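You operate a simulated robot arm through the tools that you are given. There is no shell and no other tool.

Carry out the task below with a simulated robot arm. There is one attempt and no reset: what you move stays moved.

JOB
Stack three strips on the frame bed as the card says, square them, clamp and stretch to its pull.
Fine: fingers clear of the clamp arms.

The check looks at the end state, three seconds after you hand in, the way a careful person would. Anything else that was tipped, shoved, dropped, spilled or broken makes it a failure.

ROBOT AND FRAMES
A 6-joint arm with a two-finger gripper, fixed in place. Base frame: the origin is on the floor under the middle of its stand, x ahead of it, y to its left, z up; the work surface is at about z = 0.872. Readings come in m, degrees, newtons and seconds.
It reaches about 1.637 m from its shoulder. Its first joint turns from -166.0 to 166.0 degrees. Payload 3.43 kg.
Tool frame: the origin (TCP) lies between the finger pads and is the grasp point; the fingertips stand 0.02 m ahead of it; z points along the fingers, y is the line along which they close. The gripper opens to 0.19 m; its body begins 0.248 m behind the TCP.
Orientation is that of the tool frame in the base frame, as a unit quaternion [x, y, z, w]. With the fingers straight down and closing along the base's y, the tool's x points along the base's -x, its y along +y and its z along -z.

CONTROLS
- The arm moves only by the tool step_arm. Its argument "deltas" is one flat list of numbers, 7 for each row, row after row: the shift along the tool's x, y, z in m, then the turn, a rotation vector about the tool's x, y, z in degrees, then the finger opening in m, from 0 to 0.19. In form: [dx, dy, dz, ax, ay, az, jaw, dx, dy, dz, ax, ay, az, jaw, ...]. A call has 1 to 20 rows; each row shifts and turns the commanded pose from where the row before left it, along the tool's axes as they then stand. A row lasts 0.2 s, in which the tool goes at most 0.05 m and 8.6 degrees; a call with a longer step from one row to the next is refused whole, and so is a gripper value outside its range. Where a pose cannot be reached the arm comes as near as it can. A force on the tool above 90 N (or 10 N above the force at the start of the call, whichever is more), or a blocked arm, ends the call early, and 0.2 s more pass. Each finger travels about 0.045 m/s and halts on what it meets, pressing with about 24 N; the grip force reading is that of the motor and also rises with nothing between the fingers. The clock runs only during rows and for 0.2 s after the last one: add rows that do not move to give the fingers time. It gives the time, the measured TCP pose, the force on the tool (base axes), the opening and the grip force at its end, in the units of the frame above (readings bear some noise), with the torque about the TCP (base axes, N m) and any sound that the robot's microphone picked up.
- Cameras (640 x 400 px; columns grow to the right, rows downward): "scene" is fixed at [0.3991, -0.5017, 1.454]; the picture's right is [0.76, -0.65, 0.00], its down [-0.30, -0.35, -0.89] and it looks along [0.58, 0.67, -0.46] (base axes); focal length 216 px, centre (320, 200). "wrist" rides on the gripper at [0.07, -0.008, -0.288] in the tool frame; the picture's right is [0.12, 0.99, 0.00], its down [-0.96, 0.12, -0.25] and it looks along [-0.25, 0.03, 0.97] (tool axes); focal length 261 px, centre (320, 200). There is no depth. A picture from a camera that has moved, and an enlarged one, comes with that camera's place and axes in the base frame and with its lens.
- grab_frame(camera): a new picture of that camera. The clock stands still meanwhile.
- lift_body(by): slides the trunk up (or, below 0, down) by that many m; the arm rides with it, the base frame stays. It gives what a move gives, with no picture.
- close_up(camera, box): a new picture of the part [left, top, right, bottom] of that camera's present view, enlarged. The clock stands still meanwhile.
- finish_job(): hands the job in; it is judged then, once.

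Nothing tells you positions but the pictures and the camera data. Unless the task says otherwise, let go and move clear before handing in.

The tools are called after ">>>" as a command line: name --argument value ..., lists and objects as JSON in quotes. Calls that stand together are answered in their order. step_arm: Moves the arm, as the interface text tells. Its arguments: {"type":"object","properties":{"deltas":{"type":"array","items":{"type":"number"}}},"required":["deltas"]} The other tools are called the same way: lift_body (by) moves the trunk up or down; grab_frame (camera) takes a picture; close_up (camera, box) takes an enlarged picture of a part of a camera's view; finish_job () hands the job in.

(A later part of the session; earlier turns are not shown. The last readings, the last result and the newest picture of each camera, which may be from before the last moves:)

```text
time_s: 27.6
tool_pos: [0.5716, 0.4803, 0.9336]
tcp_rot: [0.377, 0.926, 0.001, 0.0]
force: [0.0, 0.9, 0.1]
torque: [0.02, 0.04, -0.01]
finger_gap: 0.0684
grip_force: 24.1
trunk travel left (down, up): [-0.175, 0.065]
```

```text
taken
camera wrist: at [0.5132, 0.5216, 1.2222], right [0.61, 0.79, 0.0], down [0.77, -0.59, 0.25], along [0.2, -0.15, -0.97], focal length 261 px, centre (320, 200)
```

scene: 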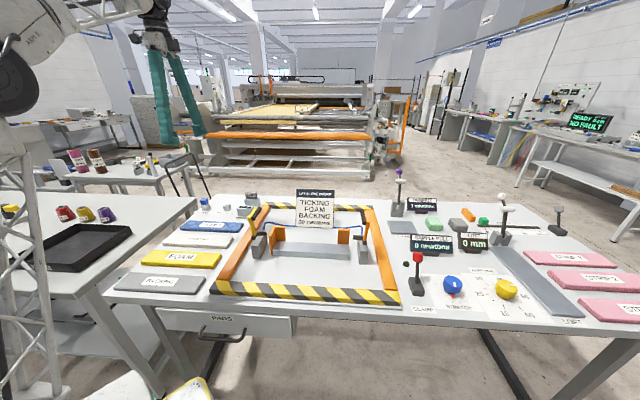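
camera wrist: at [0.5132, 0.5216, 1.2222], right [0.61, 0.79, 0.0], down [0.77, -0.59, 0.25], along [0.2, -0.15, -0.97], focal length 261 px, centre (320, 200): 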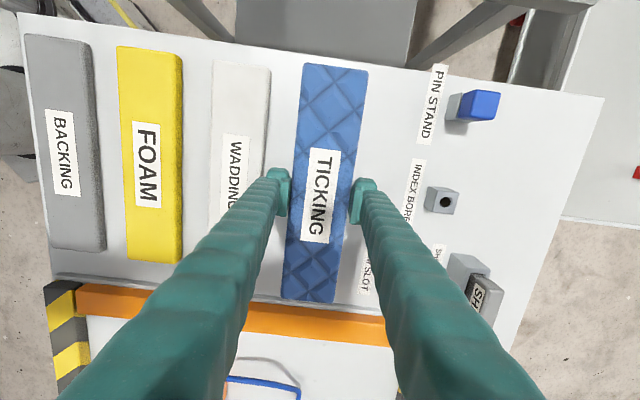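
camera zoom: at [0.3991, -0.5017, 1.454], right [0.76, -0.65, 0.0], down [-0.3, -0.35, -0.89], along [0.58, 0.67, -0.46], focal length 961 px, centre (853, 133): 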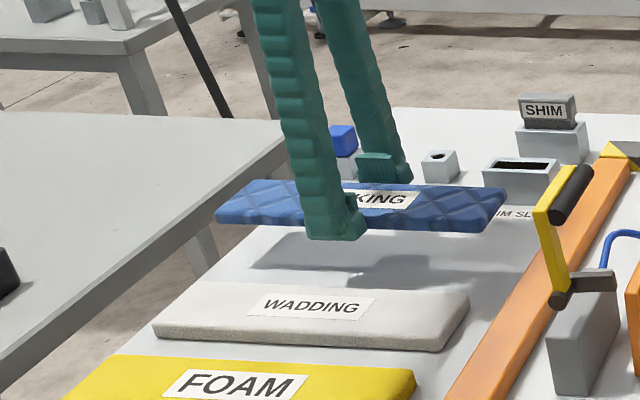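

The ticking is held level. I'll raise it to a safe height above the clamps and measure how it sits in the hand.

>>> step_arm --deltas '[0, 0, -0.045, 0, 0, 0, 0.05, 0, 0, -0.045, 0, 0, 0, 0.05, 0, 0, -0.045, 0, 0, 0, 0.05, 0, 0, -0.045, 0, 0, 0, 0.05, 0, 0, -0.045, 0, 0, 0, 0.05, 0, 0, -0.045, 0, 0, 0, 0.05, 0, 0, 0, 0, 0, 0, 0.05]'

>>> close_up --camera "wrist" --box '[240, 50, 400, 310]'

>>> grab_frame --camera "scene"

```text
time_s: 29.2
tool_pos: [0.5695, 0.4789, 1.2059]
tcp_rot: [0.377, 0.926, 0.002, 0.0]
force: [0.4, -0.1, 0.2]
torque: [0.0, -0.01, -0.01]
finger_gap: 0.0686
grip_force: 24.3
trunk travel left (down, up): [-0.175, 0.065]
```

```text
1.54 times, centred on (320, 180) of wrist
camera zoom: at [0.5117, 0.5213, 1.4934], right [0.61, 0.79, 0.0], down [0.77, -0.59, 0.25], along [0.2, -0.15, -0.97], focal length 401 px, centre (320, 231)
```

zoom: 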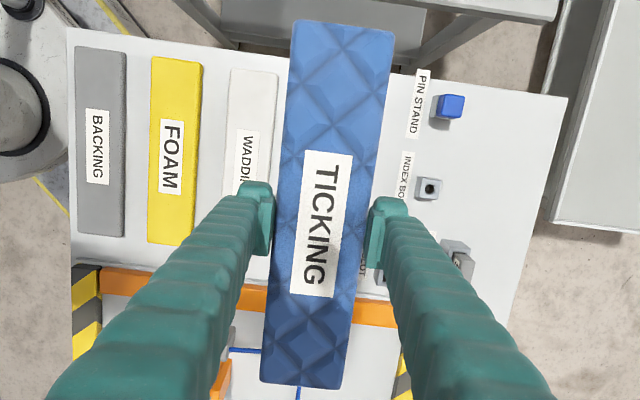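

```text
taken
```

scene: 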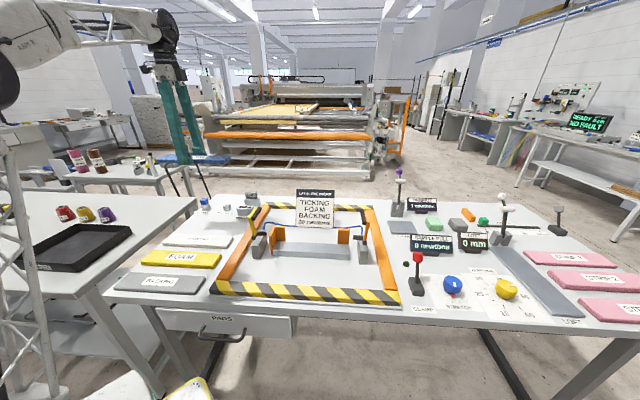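

The strip sits centred in the hand and measures about 0.277 × 0.069 × 0.014 m. I'll carry it high past the bed and hover to the front-right, where the wrist camera can see the bed beside the strip.

>>> step_arm --deltas '[-0.0384, -0.0193, 0, 0, 0, 0, 0.05, -0.0384, -0.0193, 0, 0, 0, 0, 0.05, -0.0384, -0.0193, 0, 0, 0, 0, 0.05, -0.0384, -0.0193, 0, 0, 0, 0, 0.05, -0.0384, -0.0193, 0, 0, 0, 0, 0.05, -0.0384, -0.0193, 0, 0, 0, 0, 0.05, -0.0384, -0.0193, 0, 0, 0, 0, 0.05, -0.0384, -0.0193, 0, 0, 0, 0, 0.05, -0.0384, -0.0193, 0, 0, 0, 0, 0.05, -0.0384, -0.0193, 0, 0, 0, 0, 0.05, -0.0384, -0.0193, 0, 0, 0, 0, 0.05, -0.0384, -0.0193, 0, 0, 0, 0, 0.05, -0.0384, -0.0193, 0, 0, 0, 0, 0.05, -0.0384, -0.0193, 0, 0, 0, 0, 0.05, -0.0384, -0.0193, 0, 0, 0, 0, 0.05, -0.0384, -0.0193, 0, 0, 0, 0, 0.05, 0, 0, 0, 0, 0, 0, 0.05]'

>>> grab_frame --camera "wrist"

>>> grab_frame --camera "scene"

```text
time_s: 32.8
tool_pos: [0.7966, -0.1703, 1.2046]
tcp_rot: [0.377, 0.926, 0.0, 0.0]
force: [0.4, 0.1, 0.0]
torque: [0.01, 0.05, -0.03]
finger_gap: 0.0686
grip_force: 24.0
trunk travel left (down, up): [-0.175, 0.065]
```

```text
taken
camera wrist: at [0.7381, -0.1297, 1.4913], right [0.61, 0.79, 0.0], down [0.77, -0.59, 0.25], along [0.2, -0.15, -0.97], focal length 261 px, centre (320, 200)
```

wrist: 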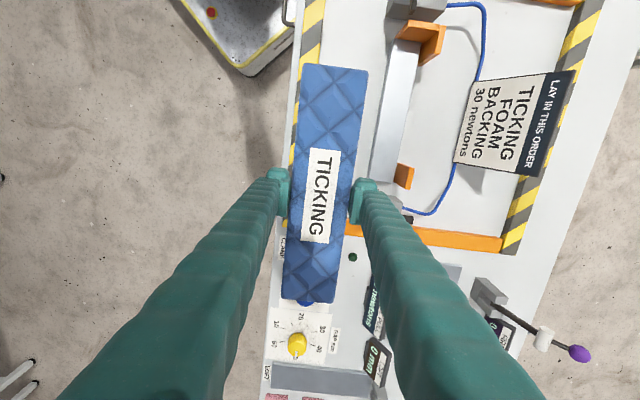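

```text
taken
```

scene: 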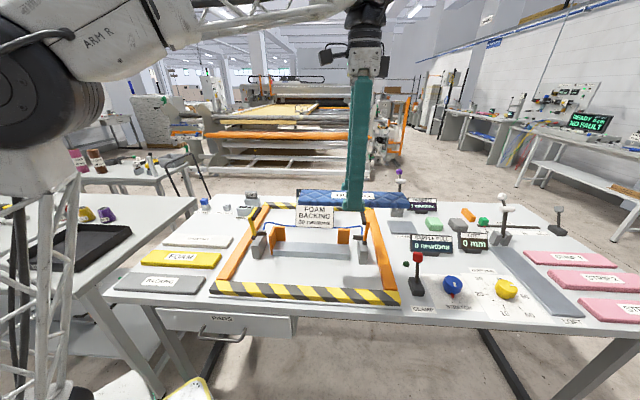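

The bed is visible beside the strip. I'll zoom in to measure it.

>>> close_up --camera "wrist" --box '[350, 0, 470, 120]'

>>> close_up --camera "wrist" --box '[350, 110, 470, 230]'

>>> close_up --camera "scene" --box '[240, 195, 385, 285]'

```text
3.33 times, centred on (410, 60) of wrist
camera zoom: at [0.7381, -0.1297, 1.4913], right [0.61, 0.79, 0.0], down [0.77, -0.59, 0.25], along [0.2, -0.15, -0.97], focal length 869 px, centre (20, 667)
```

zoom: 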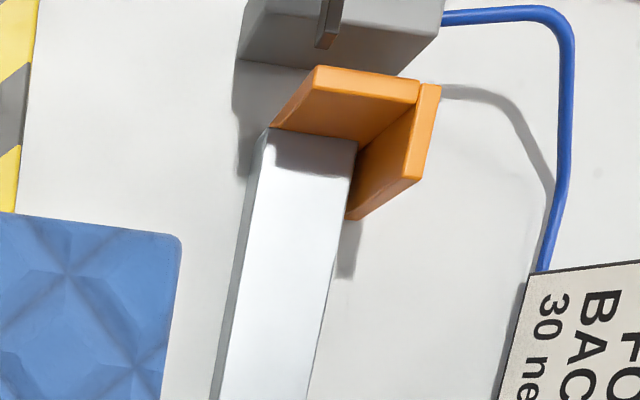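

```text
3.33 times, centred on (410, 170) of wrist
camera zoom: at [0.7381, -0.1297, 1.4913], right [0.61, 0.79, 0.0], down [0.77, -0.59, 0.25], along [0.2, -0.15, -0.97], focal length 869 px, centre (20, 300)
```

zoom: 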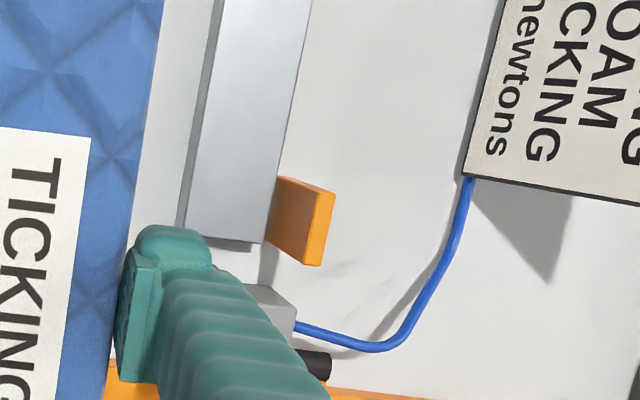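

```text
4.41 times, centred on (312, 240) of scene
camera zoom: at [0.3991, -0.5017, 1.454], right [0.76, -0.65, 0.0], down [-0.3, -0.35, -0.89], along [0.58, 0.67, -0.46], focal length 954 px, centre (353, 23)
```

zoom: 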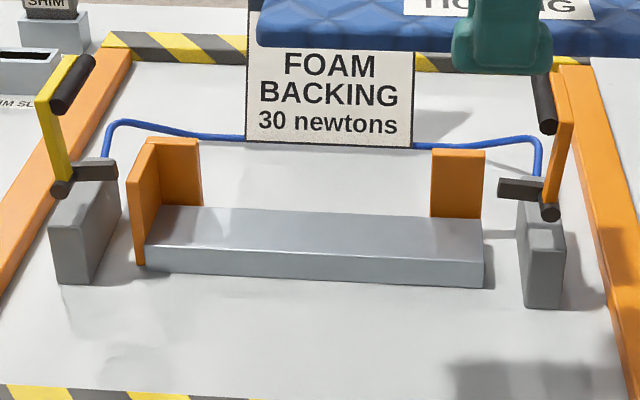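

The bed, end stop and back fences are all clear in this view. I'll take tighter close-ups to measure the corners accurately.

>>> close_up --camera "wrist" --box '[372, 130, 432, 200]'

>>> close_up --camera "wrist" --box '[390, 0, 450, 70]'

>>> close_up --camera "scene" --box '[265, 215, 320, 265]'

>>> close_up --camera "scene" --box '[320, 215, 375, 265]'

```text
5.71 times, centred on (402, 165) of wrist
camera zoom: at [0.7381, -0.1297, 1.4913], right [0.61, 0.79, 0.0], down [0.77, -0.59, 0.25], along [0.2, -0.15, -0.97], focal length 1489 px, centre (-149, 400)
```

zoom: 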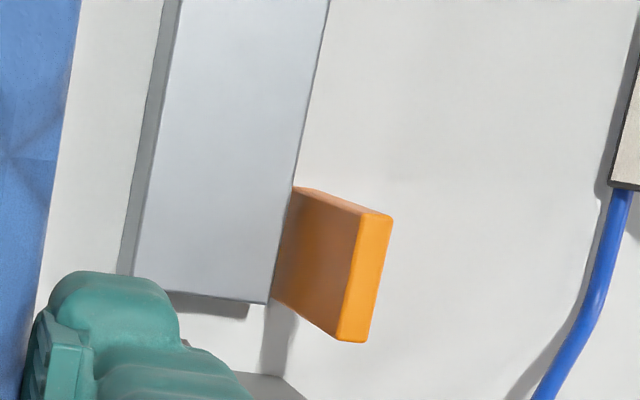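

```text
5.71 times, centred on (420, 35) of wrist
camera zoom: at [0.7381, -0.1297, 1.4913], right [0.61, 0.79, 0.0], down [0.77, -0.59, 0.25], along [0.2, -0.15, -0.97], focal length 1489 px, centre (-251, 1143)
```

zoom: 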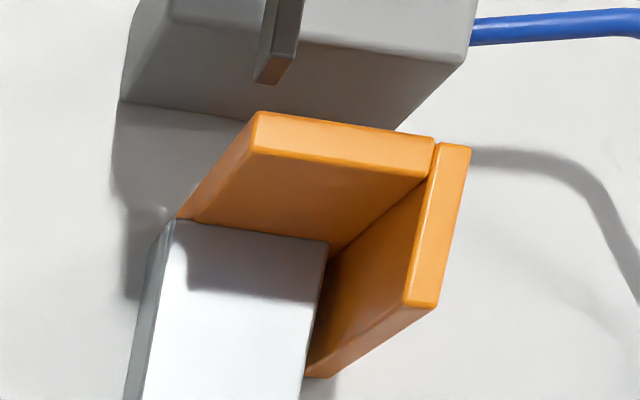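

```text
8.00 times, centred on (292, 240) of scene
camera zoom: at [0.3991, -0.5017, 1.454], right [0.76, -0.65, 0.0], down [-0.3, -0.35, -0.89], along [0.58, 0.67, -0.46], focal length 1729 px, centre (540, -120)
```

zoom: 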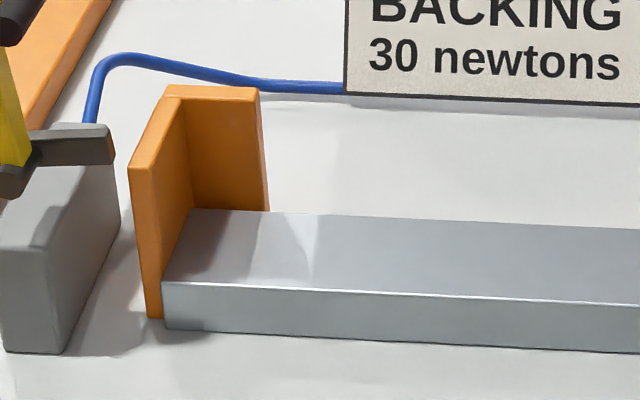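

```text
8.00 times, centred on (348, 240) of scene
camera zoom: at [0.3991, -0.5017, 1.454], right [0.76, -0.65, 0.0], down [-0.3, -0.35, -0.89], along [0.58, 0.67, -0.46], focal length 1729 px, centre (100, -120)
```

zoom: 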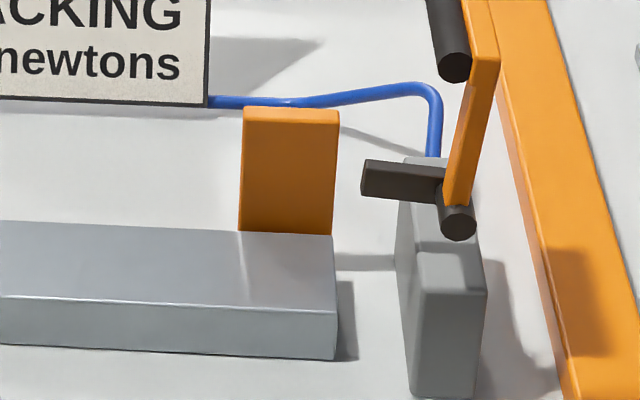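

The bed top is about 0.294 × 0.056 m and stands 0.025 m above the table. Its end stop is on the left and its fences are at the back. I'll carry the strip above it, about 8 mm clear of both stops, go partway down and check.

>>> step_arm --deltas '[0.0255, 0.0254, 0, 0, 0, 0, 0.05, 0.0255, 0.0254, 0, 0, 0, 0, 0.05, 0.0255, 0.0254, 0, 0, 0, 0, 0.05, 0.0255, 0.0254, 0, 0, 0, 0, 0.05, 0.0255, 0.0254, 0, 0, 0, 0, 0.05, 0, 0, 0.044, 0, 0, 0, 0.05, 0, 0, 0.044, 0, 0, 0, 0.05, 0, 0, 0, 0, 0, 0, 0.05]'

>>> close_up --camera "scene" --box '[230, 150, 400, 285]'

>>> grab_frame --camera "wrist"

```text
time_s: 34.6
tool_pos: [0.7934, 0.0087, 1.1152]
tcp_rot: [0.377, 0.926, 0.0, 0.0]
force: [0.1, -0.5, -1.1]
torque: [-0.03, 0.04, -0.01]
finger_gap: 0.0685
grip_force: 24.5
trunk travel left (down, up): [-0.175, 0.065]
```

```text
2.96 times, centred on (315, 218) of scene
camera zoom: at [0.3991, -0.5017, 1.454], right [0.76, -0.65, 0.0], down [-0.3, -0.35, -0.89], along [0.58, 0.67, -0.46], focal length 640 px, centre (335, 148)
```

zoom: 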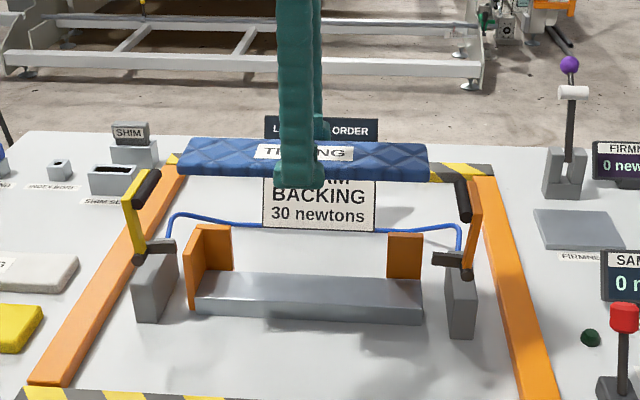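

```text
taken
camera wrist: at [0.7354, 0.0507, 1.4031], right [0.61, 0.79, 0.0], down [0.77, -0.59, 0.25], along [0.2, -0.15, -0.97], focal length 261 px, centre (320, 200)
```

wrist: 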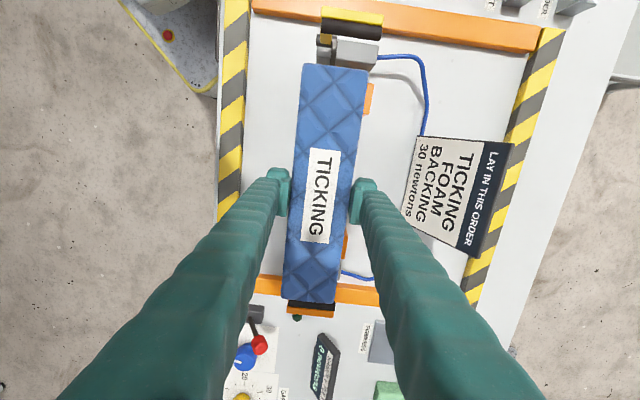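

The strip is over the bed between the raised clamp arms. I'll go down to just above the fence tops.

>>> step_arm --deltas '[0, 0, 0.04, 0, 0, 0, 0.05, 0, 0, 0.04, 0, 0, 0, 0.05, 0, 0, 0.04, 0, 0, 0, 0.05, 0, 0, 0, 0, 0, 0, 0.05]'

>>> close_up --camera "scene" --box '[240, 180, 390, 275]'

>>> close_up --camera "wrist" --box '[260, 20, 420, 320]'

```text
time_s: 35.6
tool_pos: [0.7936, 0.01, 0.9972]
tcp_rot: [0.378, 0.926, 0.001, 0.0]
force: [-0.2, -0.2, -0.2]
torque: [0.03, 0.03, 0.01]
finger_gap: 0.0687
grip_force: 23.8
trunk travel left (down, up): [-0.175, 0.065]
```

```text
4.21 times, centred on (315, 228) of scene
camera zoom: at [0.3991, -0.5017, 1.454], right [0.76, -0.65, 0.0], down [-0.3, -0.35, -0.89], along [0.58, 0.67, -0.46], focal length 910 px, centre (341, 84)
```

zoom: 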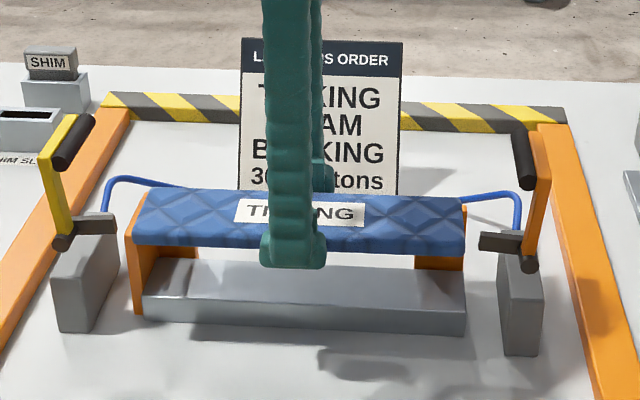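

```text
1.33 times, centred on (340, 170) of wrist
camera zoom: at [0.7356, 0.0522, 1.2833], right [0.61, 0.79, 0.0], down [0.77, -0.59, 0.25], along [0.2, -0.15, -0.97], focal length 348 px, centre (293, 240)
```

zoom: 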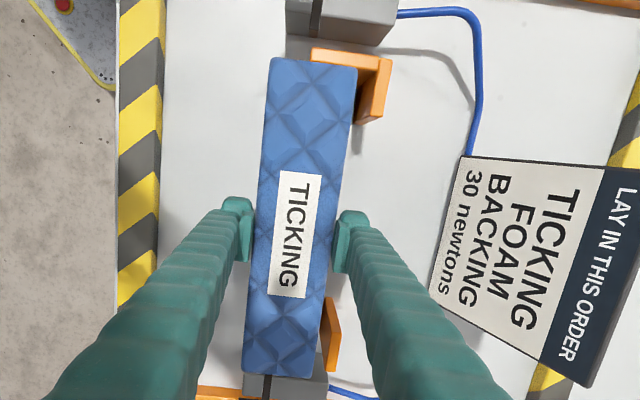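

I'll zoom in on both ends to check the clearance to the stop and the back fences before lowering.

>>> close_up --camera "wrist" --box '[300, 40, 380, 120]'

>>> close_up --camera "scene" --box '[258, 210, 318, 265]'

>>> close_up --camera "scene" --box '[315, 210, 375, 265]'

```text
5.00 times, centred on (340, 80) of wrist
camera zoom: at [0.7356, 0.0522, 1.2833], right [0.61, 0.79, 0.0], down [0.77, -0.59, 0.25], along [0.2, -0.15, -0.97], focal length 1303 px, centre (220, 800)
```

zoom: 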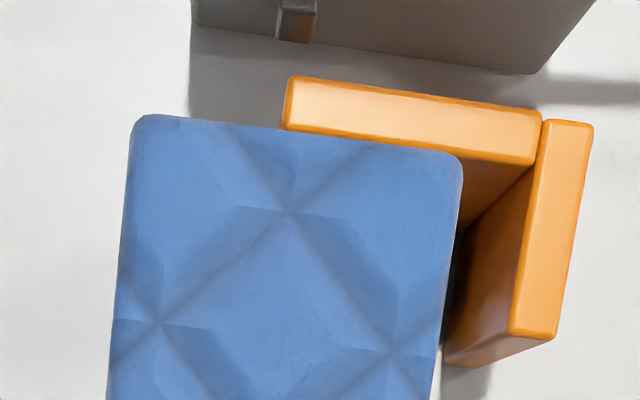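

```text
7.27 times, centred on (288, 238) of scene
camera zoom: at [0.3991, -0.5017, 1.454], right [0.76, -0.65, 0.0], down [-0.3, -0.35, -0.89], along [0.58, 0.67, -0.46], focal length 1572 px, centre (553, -73)
```

zoom: 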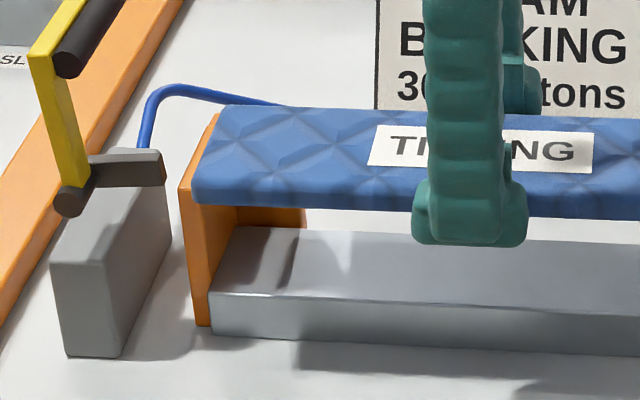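

```text
7.27 times, centred on (345, 238) of scene
camera zoom: at [0.3991, -0.5017, 1.454], right [0.76, -0.65, 0.0], down [-0.3, -0.35, -0.89], along [0.58, 0.67, -0.46], focal length 1572 px, centre (138, -73)
```

zoom: 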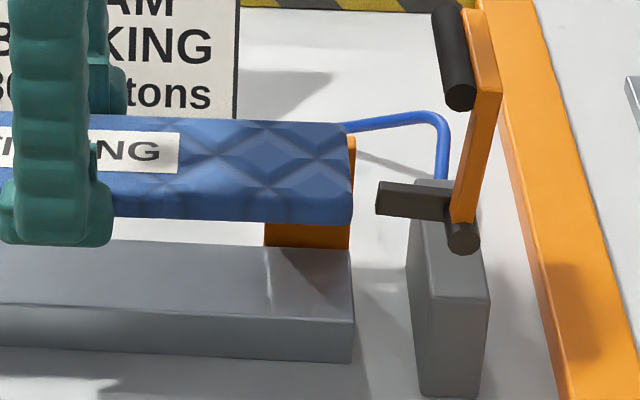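

Measuring from this view, the back fence is about 24 mm behind the strip's back edge and the end stop about 13 mm beyond its left end. I'll shift most of that distance, lower to a few millimetres above the bed and look again.

>>> step_arm --deltas '[0.008, 0.018, 0, 0, 0, 0, 0.05, 0, 0, 0, 0, 0, 0, 0.05]'

>>> close_up --camera "wrist" --box '[300, 40, 380, 120]'

>>> close_up --camera "wrist" --box '[280, 230, 370, 320]'

>>> close_up --camera "scene" --box '[258, 200, 378, 265]'

```text
time_s: 36.2
tool_pos: [0.8016, 0.0286, 0.9966]
tcp_rot: [0.377, 0.926, 0.001, 0.0]
force: [0.1, 0.1, -1.3]
torque: [-0.02, 0.01, 0.01]
finger_gap: 0.0684
grip_force: 24.3
trunk travel left (down, up): [-0.175, 0.065]
```

```text
5.00 times, centred on (340, 80) of wrist
camera zoom: at [0.7425, 0.0702, 1.2844], right [0.61, 0.79, 0.0], down [0.77, -0.59, 0.25], along [0.2, -0.15, -0.97], focal length 1303 px, centre (220, 800)
```

zoom: 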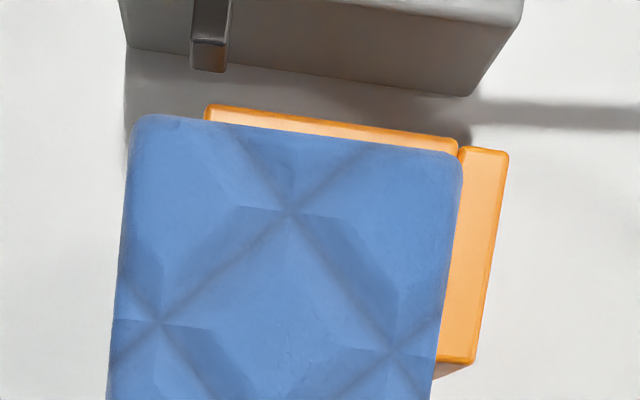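

```text
4.44 times, centred on (325, 275) of wrist
camera zoom: at [0.7425, 0.0702, 1.2844], right [0.61, 0.79, 0.0], down [0.77, -0.59, 0.25], along [0.2, -0.15, -0.97], focal length 1158 px, centre (298, -133)
```

zoom: 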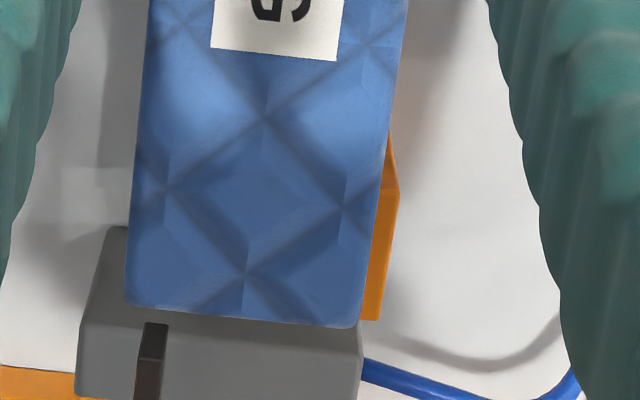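

```text
5.33 times, centred on (318, 232) of scene
camera zoom: at [0.3991, -0.5017, 1.454], right [0.76, -0.65, 0.0], down [-0.3, -0.35, -0.89], along [0.58, 0.67, -0.46], focal length 1153 px, centre (331, 27)
```

zoom: 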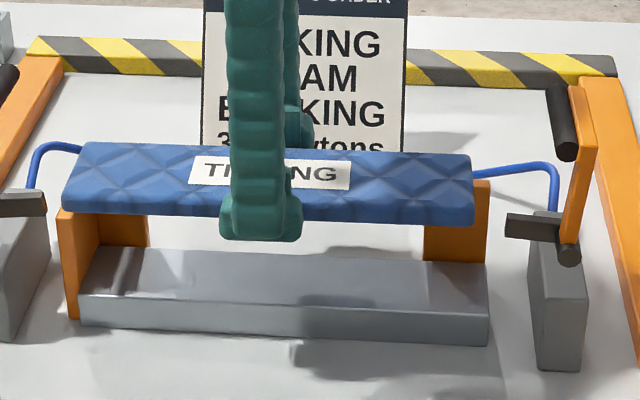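

There's now about 8 mm to the fence and 5 mm to the stop. I'll lower the strip to a few millimetres above the bed.

>>> step_arm --deltas '[0, 0, 0.03, 0, 0, 0, 0.05, 0, 0, 0.03, 0, 0, 0, 0.05, 0, 0, 0.02, 0, 0, 0, 0.05, 0, 0, 0.004, 0, 0, 0, 0.05, 0, 0, 0, 0, 0, 0, 0.05]'

>>> close_up --camera "wrist" --box '[300, 40, 380, 120]'

>>> close_up --camera "scene" --box '[258, 210, 318, 265]'

>>> close_up --camera "scene" --box '[315, 210, 375, 265]'

```text
time_s: 37.5
tool_pos: [0.8003, 0.0289, 0.9183]
tcp_rot: [0.376, 0.927, 0.003, 0.006]
force: [-8.7, 2.6, 42.0]
torque: [-0.98, 0.89, -0.15]
finger_gap: 0.0525
grip_force: 2.1
trunk travel left (down, up): [-0.175, 0.065]
stopped in row 5: the force on the tool passed its limit at 93 N (the readings are from after the stop); the commanded pose is now the measured one
```

```text
5.00 times, centred on (340, 80) of wrist
camera zoom: at [0.7399, 0.0702, 1.2055], right [0.61, 0.8, 0.01], down [0.77, -0.59, 0.26], along [0.21, -0.15, -0.97], focal length 1303 px, centre (220, 800)
```

zoom: 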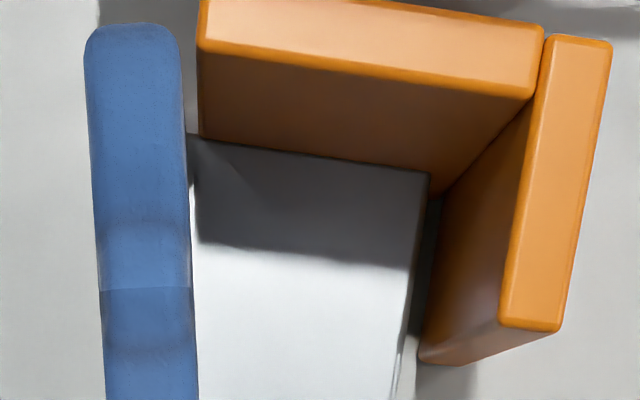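

```text
7.27 times, centred on (288, 238) of scene
camera zoom: at [0.3991, -0.5017, 1.454], right [0.76, -0.65, 0.0], down [-0.3, -0.35, -0.89], along [0.58, 0.67, -0.46], focal length 1572 px, centre (553, -73)
```

zoom: 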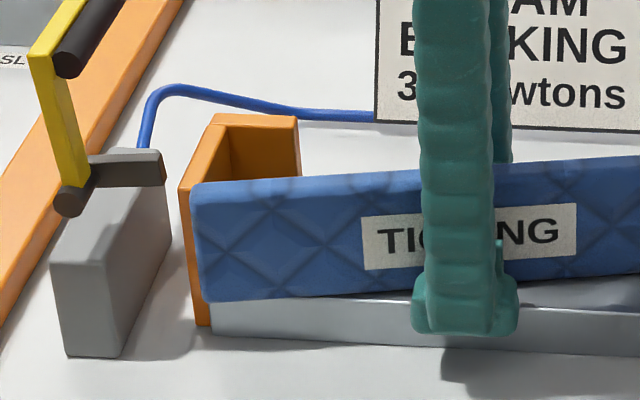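

```text
7.27 times, centred on (345, 238) of scene
camera zoom: at [0.3991, -0.5017, 1.454], right [0.76, -0.65, 0.0], down [-0.3, -0.35, -0.89], along [0.58, 0.67, -0.46], focal length 1572 px, centre (138, -73)
```

zoom: 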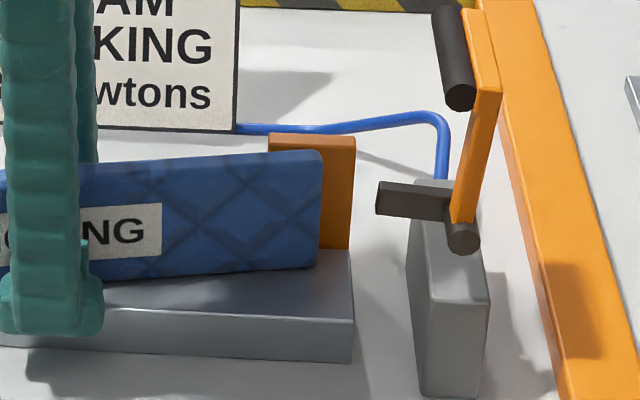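

The strip met something earlier than I expected and tipped onto its edge between the fingers, with the force stop tripping. I'll look carefully before moving anything.

>>> grab_frame --camera "wrist"

>>> close_up --camera "scene" --box '[250, 180, 390, 280]'

>>> close_up --camera "scene" --box '[295, 215, 350, 260]'

>>> close_up --camera "wrist" --box '[250, 140, 390, 240]'

```text
taken
camera wrist: at [0.7399, 0.0702, 1.2055], right [0.61, 0.8, 0.01], down [0.77, -0.59, 0.26], along [0.21, -0.15, -0.97], focal length 261 px, centre (320, 200)
```

wrist: 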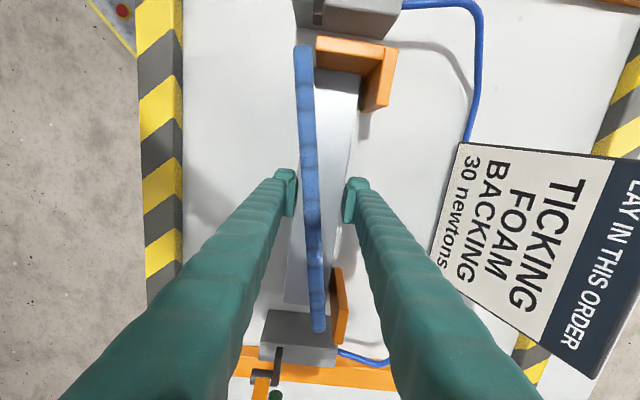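

```text
4.00 times, centred on (320, 230) of scene
camera zoom: at [0.3991, -0.5017, 1.454], right [0.76, -0.65, 0.0], down [-0.3, -0.35, -0.89], along [0.58, 0.67, -0.46], focal length 864 px, centre (320, 80)
```

zoom: 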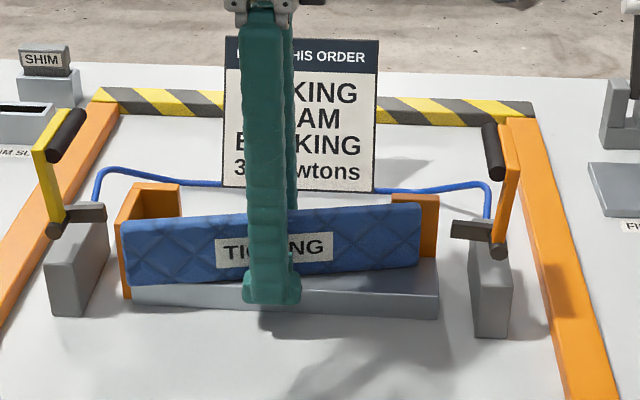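

```text
8.89 times, centred on (322, 238) of scene
camera zoom: at [0.3991, -0.5017, 1.454], right [0.76, -0.65, 0.0], down [-0.3, -0.35, -0.89], along [0.58, 0.67, -0.46], focal length 1921 px, centre (298, -133)
```

zoom: 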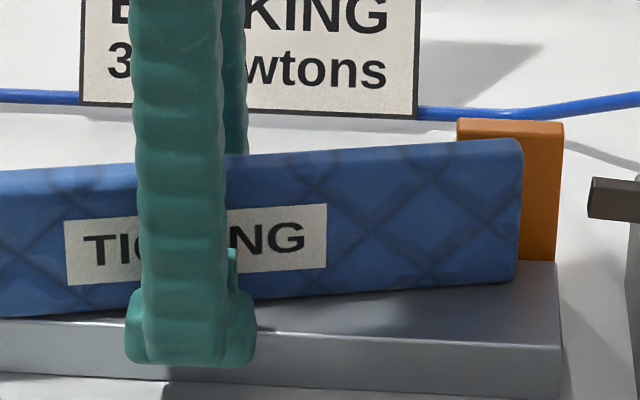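

```text
4.00 times, centred on (320, 190) of wrist
camera zoom: at [0.7399, 0.0702, 1.2055], right [0.61, 0.8, 0.01], down [0.77, -0.59, 0.26], along [0.21, -0.15, -0.97], focal length 1043 px, centre (320, 240)
```

zoom: 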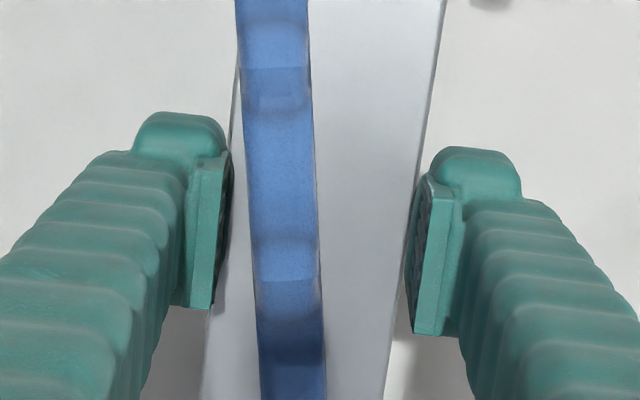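

The ticking is standing on its long edge on the bed, between the fingers and untouched by them. I'll hold still with the jaw kept as it is and read the forces.

>>> step_arm --deltas '[0, 0, 0, 0, 0, 0, 0.0525]'

>>> close_up --camera "wrist" --box '[250, 140, 390, 240]'

>>> close_up --camera "scene" --box '[270, 205, 360, 265]'

```text
time_s: 37.9
tool_pos: [0.8009, 0.026, 0.9156]
tcp_rot: [0.376, 0.926, 0.002, 0.003]
force: [-0.8, -0.1, 6.5]
torque: [-0.07, -0.19, 0.0]
finger_gap: 0.0553
grip_force: 3.4
trunk travel left (down, up): [-0.175, 0.065]
```

```text
4.00 times, centred on (320, 190) of wrist
camera zoom: at [0.7413, 0.0685, 1.2028], right [0.61, 0.79, 0.01], down [0.77, -0.59, 0.25], along [0.2, -0.15, -0.97], focal length 1043 px, centre (320, 240)
```

zoom: 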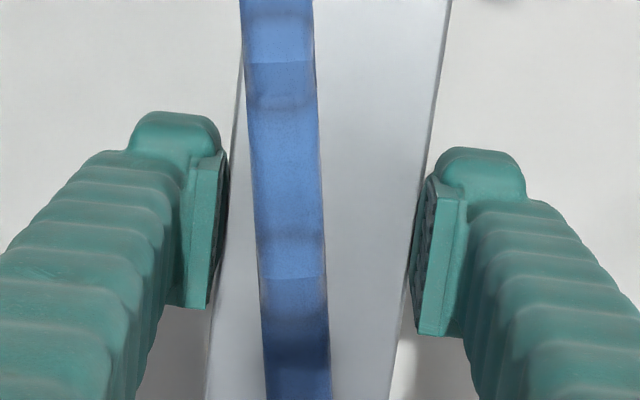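

```text
6.67 times, centred on (315, 235) of scene
camera zoom: at [0.3991, -0.5017, 1.454], right [0.76, -0.65, 0.0], down [-0.3, -0.35, -0.89], along [0.58, 0.67, -0.46], focal length 1441 px, centre (353, -33)
```

zoom: 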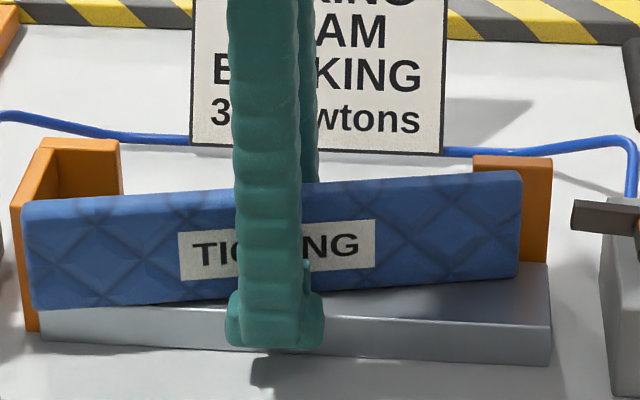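

The finger tips are resting against the bed's edges, so the bed contact height is about TCP 0.916. The strip stands freely on the bed between them. I'll ease up slightly without closing, then grip the strip on its faces.

>>> step_arm --deltas '[0, 0, -0.004, 0, 0, 0, 0.056, 0, 0, -0.005, 0, 0, 0, 0.056, 0, 0, 0, 0, 0, 0, 0.056]'

>>> close_up --camera "wrist" --box '[250, 140, 390, 240]'

>>> close_up --camera "scene" --box '[270, 205, 360, 265]'

```text
time_s: 38.7
tool_pos: [0.8017, 0.028, 0.9249]
tcp_rot: [0.376, 0.927, 0.002, 0.003]
force: [0.0, 0.2, 0.5]
torque: [0.0, 0.02, -0.02]
finger_gap: 0.0559
grip_force: 0.0
trunk travel left (down, up): [-0.175, 0.065]
```

```text
4.00 times, centred on (320, 190) of wrist
camera zoom: at [0.7426, 0.0698, 1.2115], right [0.61, 0.79, 0.01], down [0.77, -0.59, 0.25], along [0.2, -0.15, -0.97], focal length 1043 px, centre (320, 240)
```

zoom: 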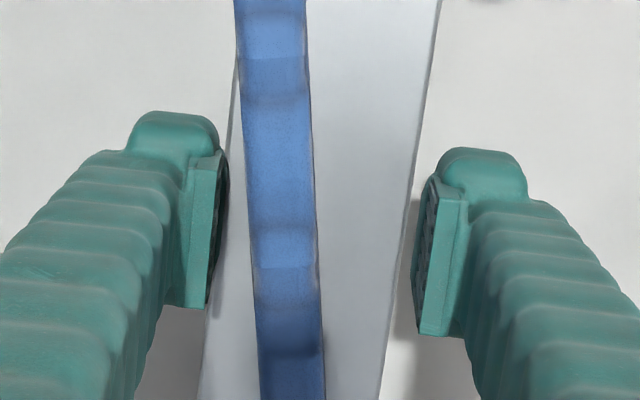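

```text
6.67 times, centred on (315, 235) of scene
camera zoom: at [0.3991, -0.5017, 1.454], right [0.76, -0.65, 0.0], down [-0.3, -0.35, -0.89], along [0.58, 0.67, -0.46], focal length 1441 px, centre (353, -33)
```

zoom: 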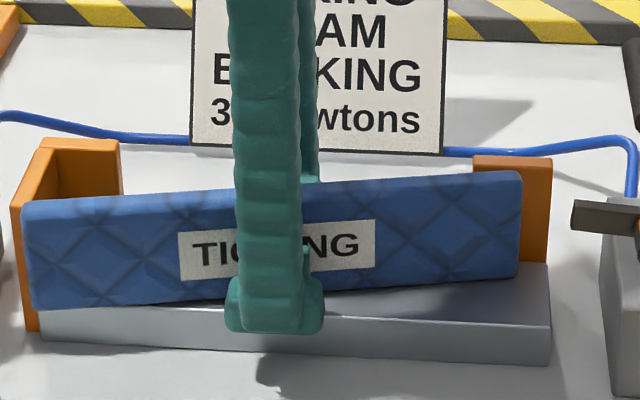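

The strip is standing stably and I'm free of contact. I'll line the fingers up with it by turning about -12° and shifting a little, then close on its faces.

>>> step_arm --deltas '[0, -0.008, 0, 0.3, 0.2, 0, 0.056, 0, 0, 0, 0, 0, -6, 0.056, 0, 0, 0, 0, 0, -6, 0.056, 0, 0, 0, 0, 0, 0, 0.056]'

>>> close_up --camera "wrist" --box '[250, 140, 390, 240]'

>>> close_up --camera "scene" --box '[270, 205, 360, 265]'

```text
time_s: 39.7
tool_pos: [0.7954, 0.0218, 0.9238]
tcp_rot: [0.278, 0.961, 0.0, 0.0]
force: [0.4, -0.5, 0.3]
torque: [-0.01, -0.01, -0.01]
finger_gap: 0.056
grip_force: 0.0
trunk travel left (down, up): [-0.175, 0.065]
```

```text
4.00 times, centred on (320, 190) of wrist
camera zoom: at [0.7307, 0.0515, 1.2122], right [0.43, 0.9, 0.0], down [0.88, -0.41, 0.25], along [0.23, -0.11, -0.97], focal length 1043 px, centre (320, 240)
```

zoom: 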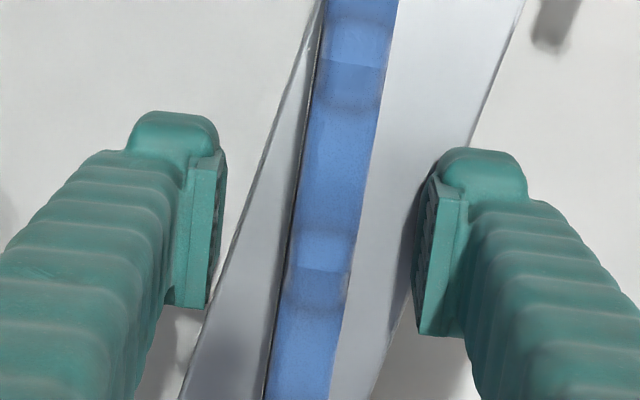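

```text
6.67 times, centred on (315, 235) of scene
camera zoom: at [0.3991, -0.5017, 1.454], right [0.76, -0.65, 0.0], down [-0.3, -0.35, -0.89], along [0.58, 0.67, -0.46], focal length 1441 px, centre (353, -33)
```

zoom: 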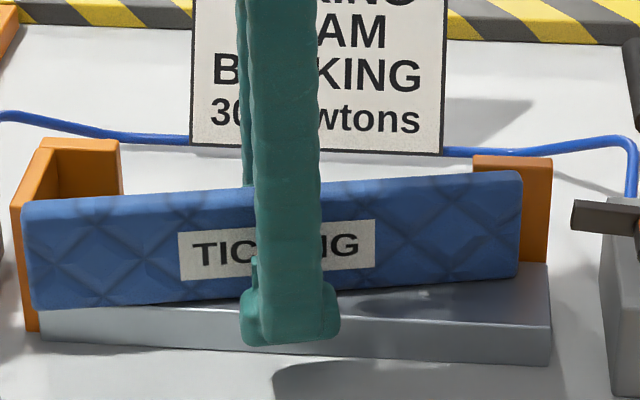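

The fingers are aligned with and centred on the standing strip. I'll close on it and lift gently.

>>> step_arm --deltas '[0, 0, 0, 0, 0, 0, 0.03, 0, 0, 0, 0, 0, 0, 0.02, 0, 0, 0, 0, 0, 0, 0.005, 0, 0, 0, 0, 0, 0, 0.002, 0, 0, 0, 0, 0, 0, 0.002]'

>>> step_arm --deltas '[0, 0, -0.01, 0, 0, 0, 0.002, 0, 0, -0.03, 0, 0, 0, 0.002, 0, 0, -0.04, 0, 0, 0, 0.002, 0, 0, -0.04, 0, 0, 0, 0.002, 0, 0, 0, 0, 0, 0, 0.002]'

>>> close_up --camera "scene" --box '[240, 160, 390, 270]'

>>> grab_frame --camera "wrist"

```text
time_s: 40.9
tool_pos: [0.795, 0.0232, 0.9244]
tcp_rot: [0.277, 0.961, 0.0, 0.0]
force: [0.6, -0.2, -0.3]
torque: [0.0, 0.02, 0.02]
finger_gap: 0.0145
grip_force: 23.9
trunk travel left (down, up): [-0.175, 0.065]
```

```text
time_s: 42.1
tool_pos: [0.7943, 0.0231, 1.0442]
tcp_rot: [0.277, 0.961, -0.001, 0.001]
force: [-0.5, 0.2, 0.0]
torque: [0.02, -0.03, -0.01]
finger_gap: 0.0148
grip_force: 23.9
trunk travel left (down, up): [-0.175, 0.065]
```

```text
3.64 times, centred on (315, 215) of scene
camera zoom: at [0.3991, -0.5017, 1.454], right [0.76, -0.65, 0.0], down [-0.3, -0.35, -0.89], along [0.58, 0.67, -0.46], focal length 786 px, centre (338, 146)
```

zoom: 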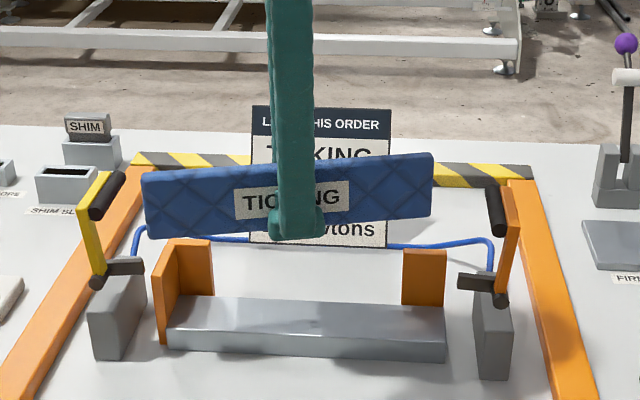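

```text
taken
camera wrist: at [0.7295, 0.0531, 1.3319], right [0.43, 0.9, 0.0], down [0.87, -0.42, 0.25], along [0.22, -0.11, -0.97], focal length 261 px, centre (320, 200)
```

wrist: 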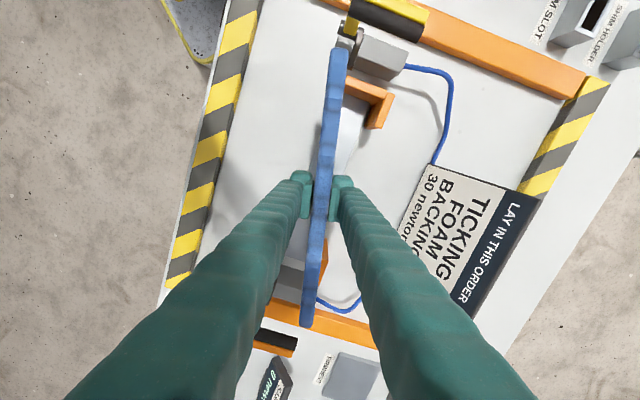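

The strip is held firmly on edge by its faces. It can't be laid flat on the bed from this grip, so I'll carry it back to its open spot on the table, stand it there, tip it gently flat with the label up, and regrip it properly.

>>> step_arm --deltas '[0, 0, -0.04, 0, 0, 0, 0.002, 0, 0, -0.04, 0, 0, 0, 0.002, 0, 0, -0.04, 0, 0, 0, 0.002, 0, 0, -0.036, 0, 0, 0, 0.002, 0, 0, 0, 0, 0, 6, 0.002, 0, 0, 0, 0, 0, 6, 0.002, 0, 0, 0, 0, 0, 0, 0.002]'

>>> step_arm --deltas '[0.0399, 0.0129, 0, 0, 0, 0, 0.002, 0.0399, 0.0129, 0, 0, 0, 0, 0.002, 0.0399, 0.0129, 0, 0, 0, 0, 0.002, 0.0399, 0.0129, 0, 0, 0, 0, 0.002, 0.0399, 0.0129, 0, 0, 0, 0, 0.002, 0.0399, 0.0129, 0, 0, 0, 0, 0.002, 0.0399, 0.0129, 0, 0, 0, 0, 0.002, 0.0399, 0.0129, 0, 0, 0, 0, 0.002, 0.0399, 0.0129, 0, 0, 0, 0, 0.002, 0.0399, 0.0129, 0, 0, 0, 0, 0.002, 0.0399, 0.0129, 0, 0, 0, 0, 0.002, 0.0399, 0.0129, 0, 0, 0, 0, 0.002, 0, 0, 0, 0, 0, 0, 0.002]'

>>> grab_frame --camera "wrist"

>>> grab_frame --camera "scene"

```text
time_s: 43.7
tool_pos: [0.7954, 0.0218, 1.2001]
tcp_rot: [0.377, 0.926, 0.001, 0.0]
force: [0.3, 0.4, 0.0]
torque: [0.03, -0.01, -0.01]
finger_gap: 0.0147
grip_force: 23.9
trunk travel left (down, up): [-0.175, 0.065]
```

```text
time_s: 46.5
tool_pos: [0.5608, 0.4678, 1.2]
tcp_rot: [0.377, 0.926, 0.0, 0.0]
force: [0.0, 0.4, -0.2]
torque: [0.0, 0.0, 0.0]
finger_gap: 0.0146
grip_force: 24.4
trunk travel left (down, up): [-0.175, 0.065]
```

```text
taken
camera wrist: at [0.5026, 0.5093, 1.4876], right [0.61, 0.79, 0.0], down [0.77, -0.59, 0.25], along [0.2, -0.15, -0.97], focal length 261 px, centre (320, 200)
```

wrist: 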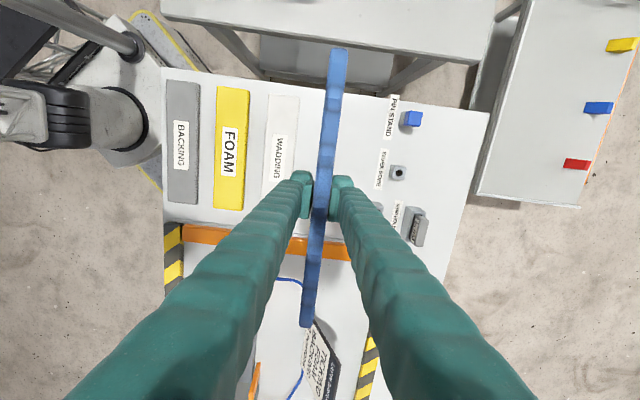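

```text
taken
```

scene: 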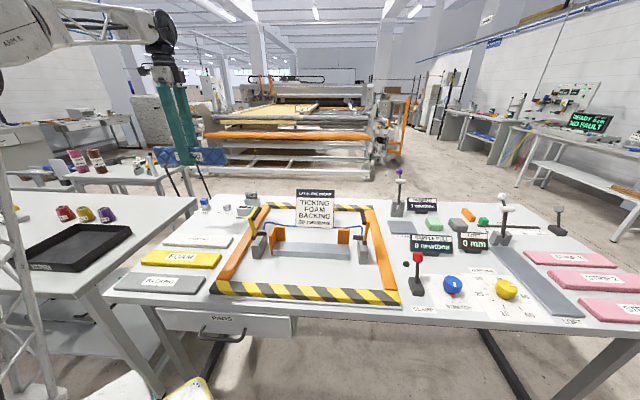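

The strip is above its old spot. I'll lower it most of the way and then feel for the table.

>>> step_arm --deltas '[0, 0, 0.045, 0, 0, 0, 0.002, 0, 0, 0.045, 0, 0, 0, 0.002, 0, 0, 0.045, 0, 0, 0, 0.002, 0, 0, 0.045, 0, 0, 0, 0.002, 0, 0, 0.045, 0, 0, 0, 0.002, 0, 0, 0.045, 0, 0, 0, 0.002, 0, 0, 0.02, 0, 0, 0, 0.002, 0, 0, 0, 0, 0, 0, 0.002]'

>>> close_up --camera "scene" --box '[150, 180, 260, 260]'

>>> grab_frame --camera "wrist"

```text
time_s: 48.3
tool_pos: [0.5608, 0.4673, 0.9093]
tcp_rot: [0.378, 0.926, 0.0, 0.001]
force: [-0.4, -1.0, -0.2]
torque: [-0.03, 0.0, -0.03]
finger_gap: 0.0147
grip_force: 24.0
trunk travel left (down, up): [-0.175, 0.065]
```

```text
5.00 times, centred on (205, 220) of scene
camera zoom: at [0.3991, -0.5017, 1.454], right [0.76, -0.65, 0.0], down [-0.3, -0.35, -0.89], along [0.58, 0.67, -0.46], focal length 1081 px, centre (895, 100)
```

zoom: 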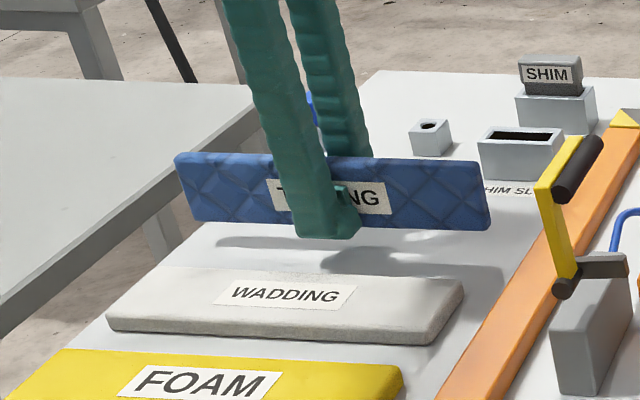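

```text
taken
camera wrist: at [0.5028, 0.5097, 1.197], right [0.61, 0.79, 0.0], down [0.77, -0.59, 0.25], along [0.2, -0.15, -0.97], focal length 261 px, centre (320, 200)
```

wrist: 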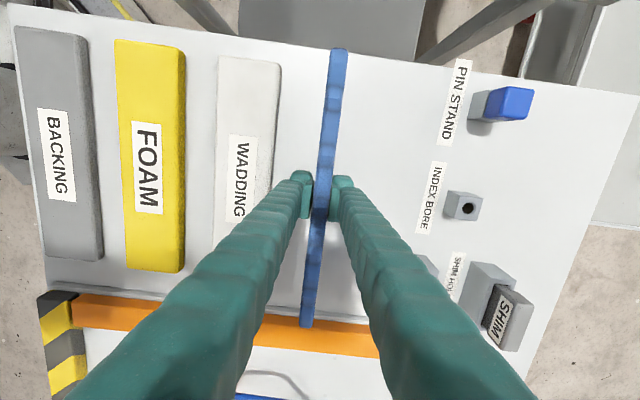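

>>> step_arm --deltas '[0, 0, 0.004, 0, 0, 0, 0.002, 0, 0, 0.004, 0, 0, 0, 0.002, 0, 0, 0, 0, 0, 0, 0.002]'

>>> step_arm --deltas '[0, 0, 0.002, 0, 0, 0, 0.002, 0, 0, 0, 0, 0, 0, 0.002]'

>>> step_arm --deltas '[0, 0, 0.0015, 0, 0, 0, 0.002, 0, 0, 0, 0, 0, 0, 0.002]'

>>> step_arm --deltas '[0, 0, 0.0015, 0, 0, 0, 0.002, 0, 0, 0, 0, 0, 0, 0.002]'

```text
time_s: 49.1
tool_pos: [0.5611, 0.4688, 0.9004]
tcp_rot: [0.377, 0.926, -0.001, 0.001]
force: [0.0, -0.2, 0.0]
torque: [-0.01, 0.02, -0.02]
finger_gap: 0.0144
grip_force: 24.0
trunk travel left (down, up): [-0.175, 0.065]
```

```text
time_s: 49.7
tool_pos: [0.5598, 0.4682, 0.8996]
tcp_rot: [0.376, 0.927, 0.0, 0.0]
force: [0.4, 0.7, -0.9]
torque: [-0.05, 0.01, 0.0]
finger_gap: 0.0147
grip_force: 24.0
trunk travel left (down, up): [-0.175, 0.065]
```

```text
time_s: 50.3
tool_pos: [0.5611, 0.4674, 0.8988]
tcp_rot: [0.376, 0.927, -0.001, 0.0]
force: [0.4, -0.5, -0.1]
torque: [0.01, -0.02, 0.01]
finger_gap: 0.0147
grip_force: 24.0
trunk travel left (down, up): [-0.175, 0.065]
```

```text
time_s: 50.9
tool_pos: [0.5605, 0.467, 0.8969]
tcp_rot: [0.377, 0.926, -0.001, 0.001]
force: [0.8, 0.5, 0.5]
torque: [0.0, 0.0, 0.0]
finger_gap: 0.0149
grip_force: 23.7
trunk travel left (down, up): [-0.175, 0.065]
```

>>> step_arm --deltas '[0, 0, 0.0015, 0, 0, 0, 0.002, 0, 0, 0, 0, 0, 0, 0.002]'

>>> step_arm --deltas '[0, 0, 0.0015, 0, 0, 0, 0.002, 0, 0, 0, 0, 0, 0, 0.002]'

>>> step_arm --deltas '[0, 0, 0.0015, 0, 0, 0, 0.002, 0, 0, 0, 0, 0, 0, 0.002]'

>>> close_up --camera "scene" --box '[165, 195, 245, 250]'

```text
time_s: 51.5
tool_pos: [0.5617, 0.4666, 0.8955]
tcp_rot: [0.376, 0.927, -0.001, 0.002]
force: [0.3, 0.3, -0.6]
torque: [-0.02, 0.0, -0.01]
finger_gap: 0.0146
grip_force: 24.5
trunk travel left (down, up): [-0.175, 0.065]
```

```text
time_s: 52.1
tool_pos: [0.5602, 0.4671, 0.8942]
tcp_rot: [0.376, 0.927, 0.0, 0.002]
force: [0.4, 0.0, 0.3]
torque: [0.0, 0.0, -0.01]
finger_gap: 0.0148
grip_force: 23.9
trunk travel left (down, up): [-0.175, 0.065]
```

```text
time_s: 52.7
tool_pos: [0.5612, 0.4684, 0.8923]
tcp_rot: [0.377, 0.926, 0.0, 0.001]
force: [1.2, 0.4, -0.6]
torque: [0.0, -0.01, -0.03]
finger_gap: 0.0148
grip_force: 24.3
trunk travel left (down, up): [-0.175, 0.065]
```

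```text
7.27 times, centred on (205, 222) of scene
camera zoom: at [0.3991, -0.5017, 1.454], right [0.76, -0.65, 0.0], down [-0.3, -0.35, -0.89], along [0.58, 0.67, -0.46], focal length 1572 px, centre (1156, 36)
```

zoom: 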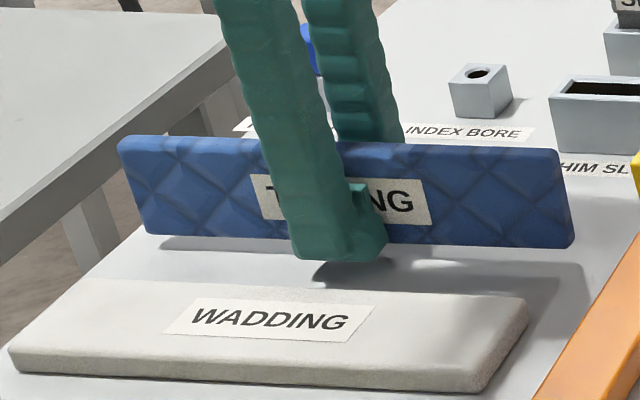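

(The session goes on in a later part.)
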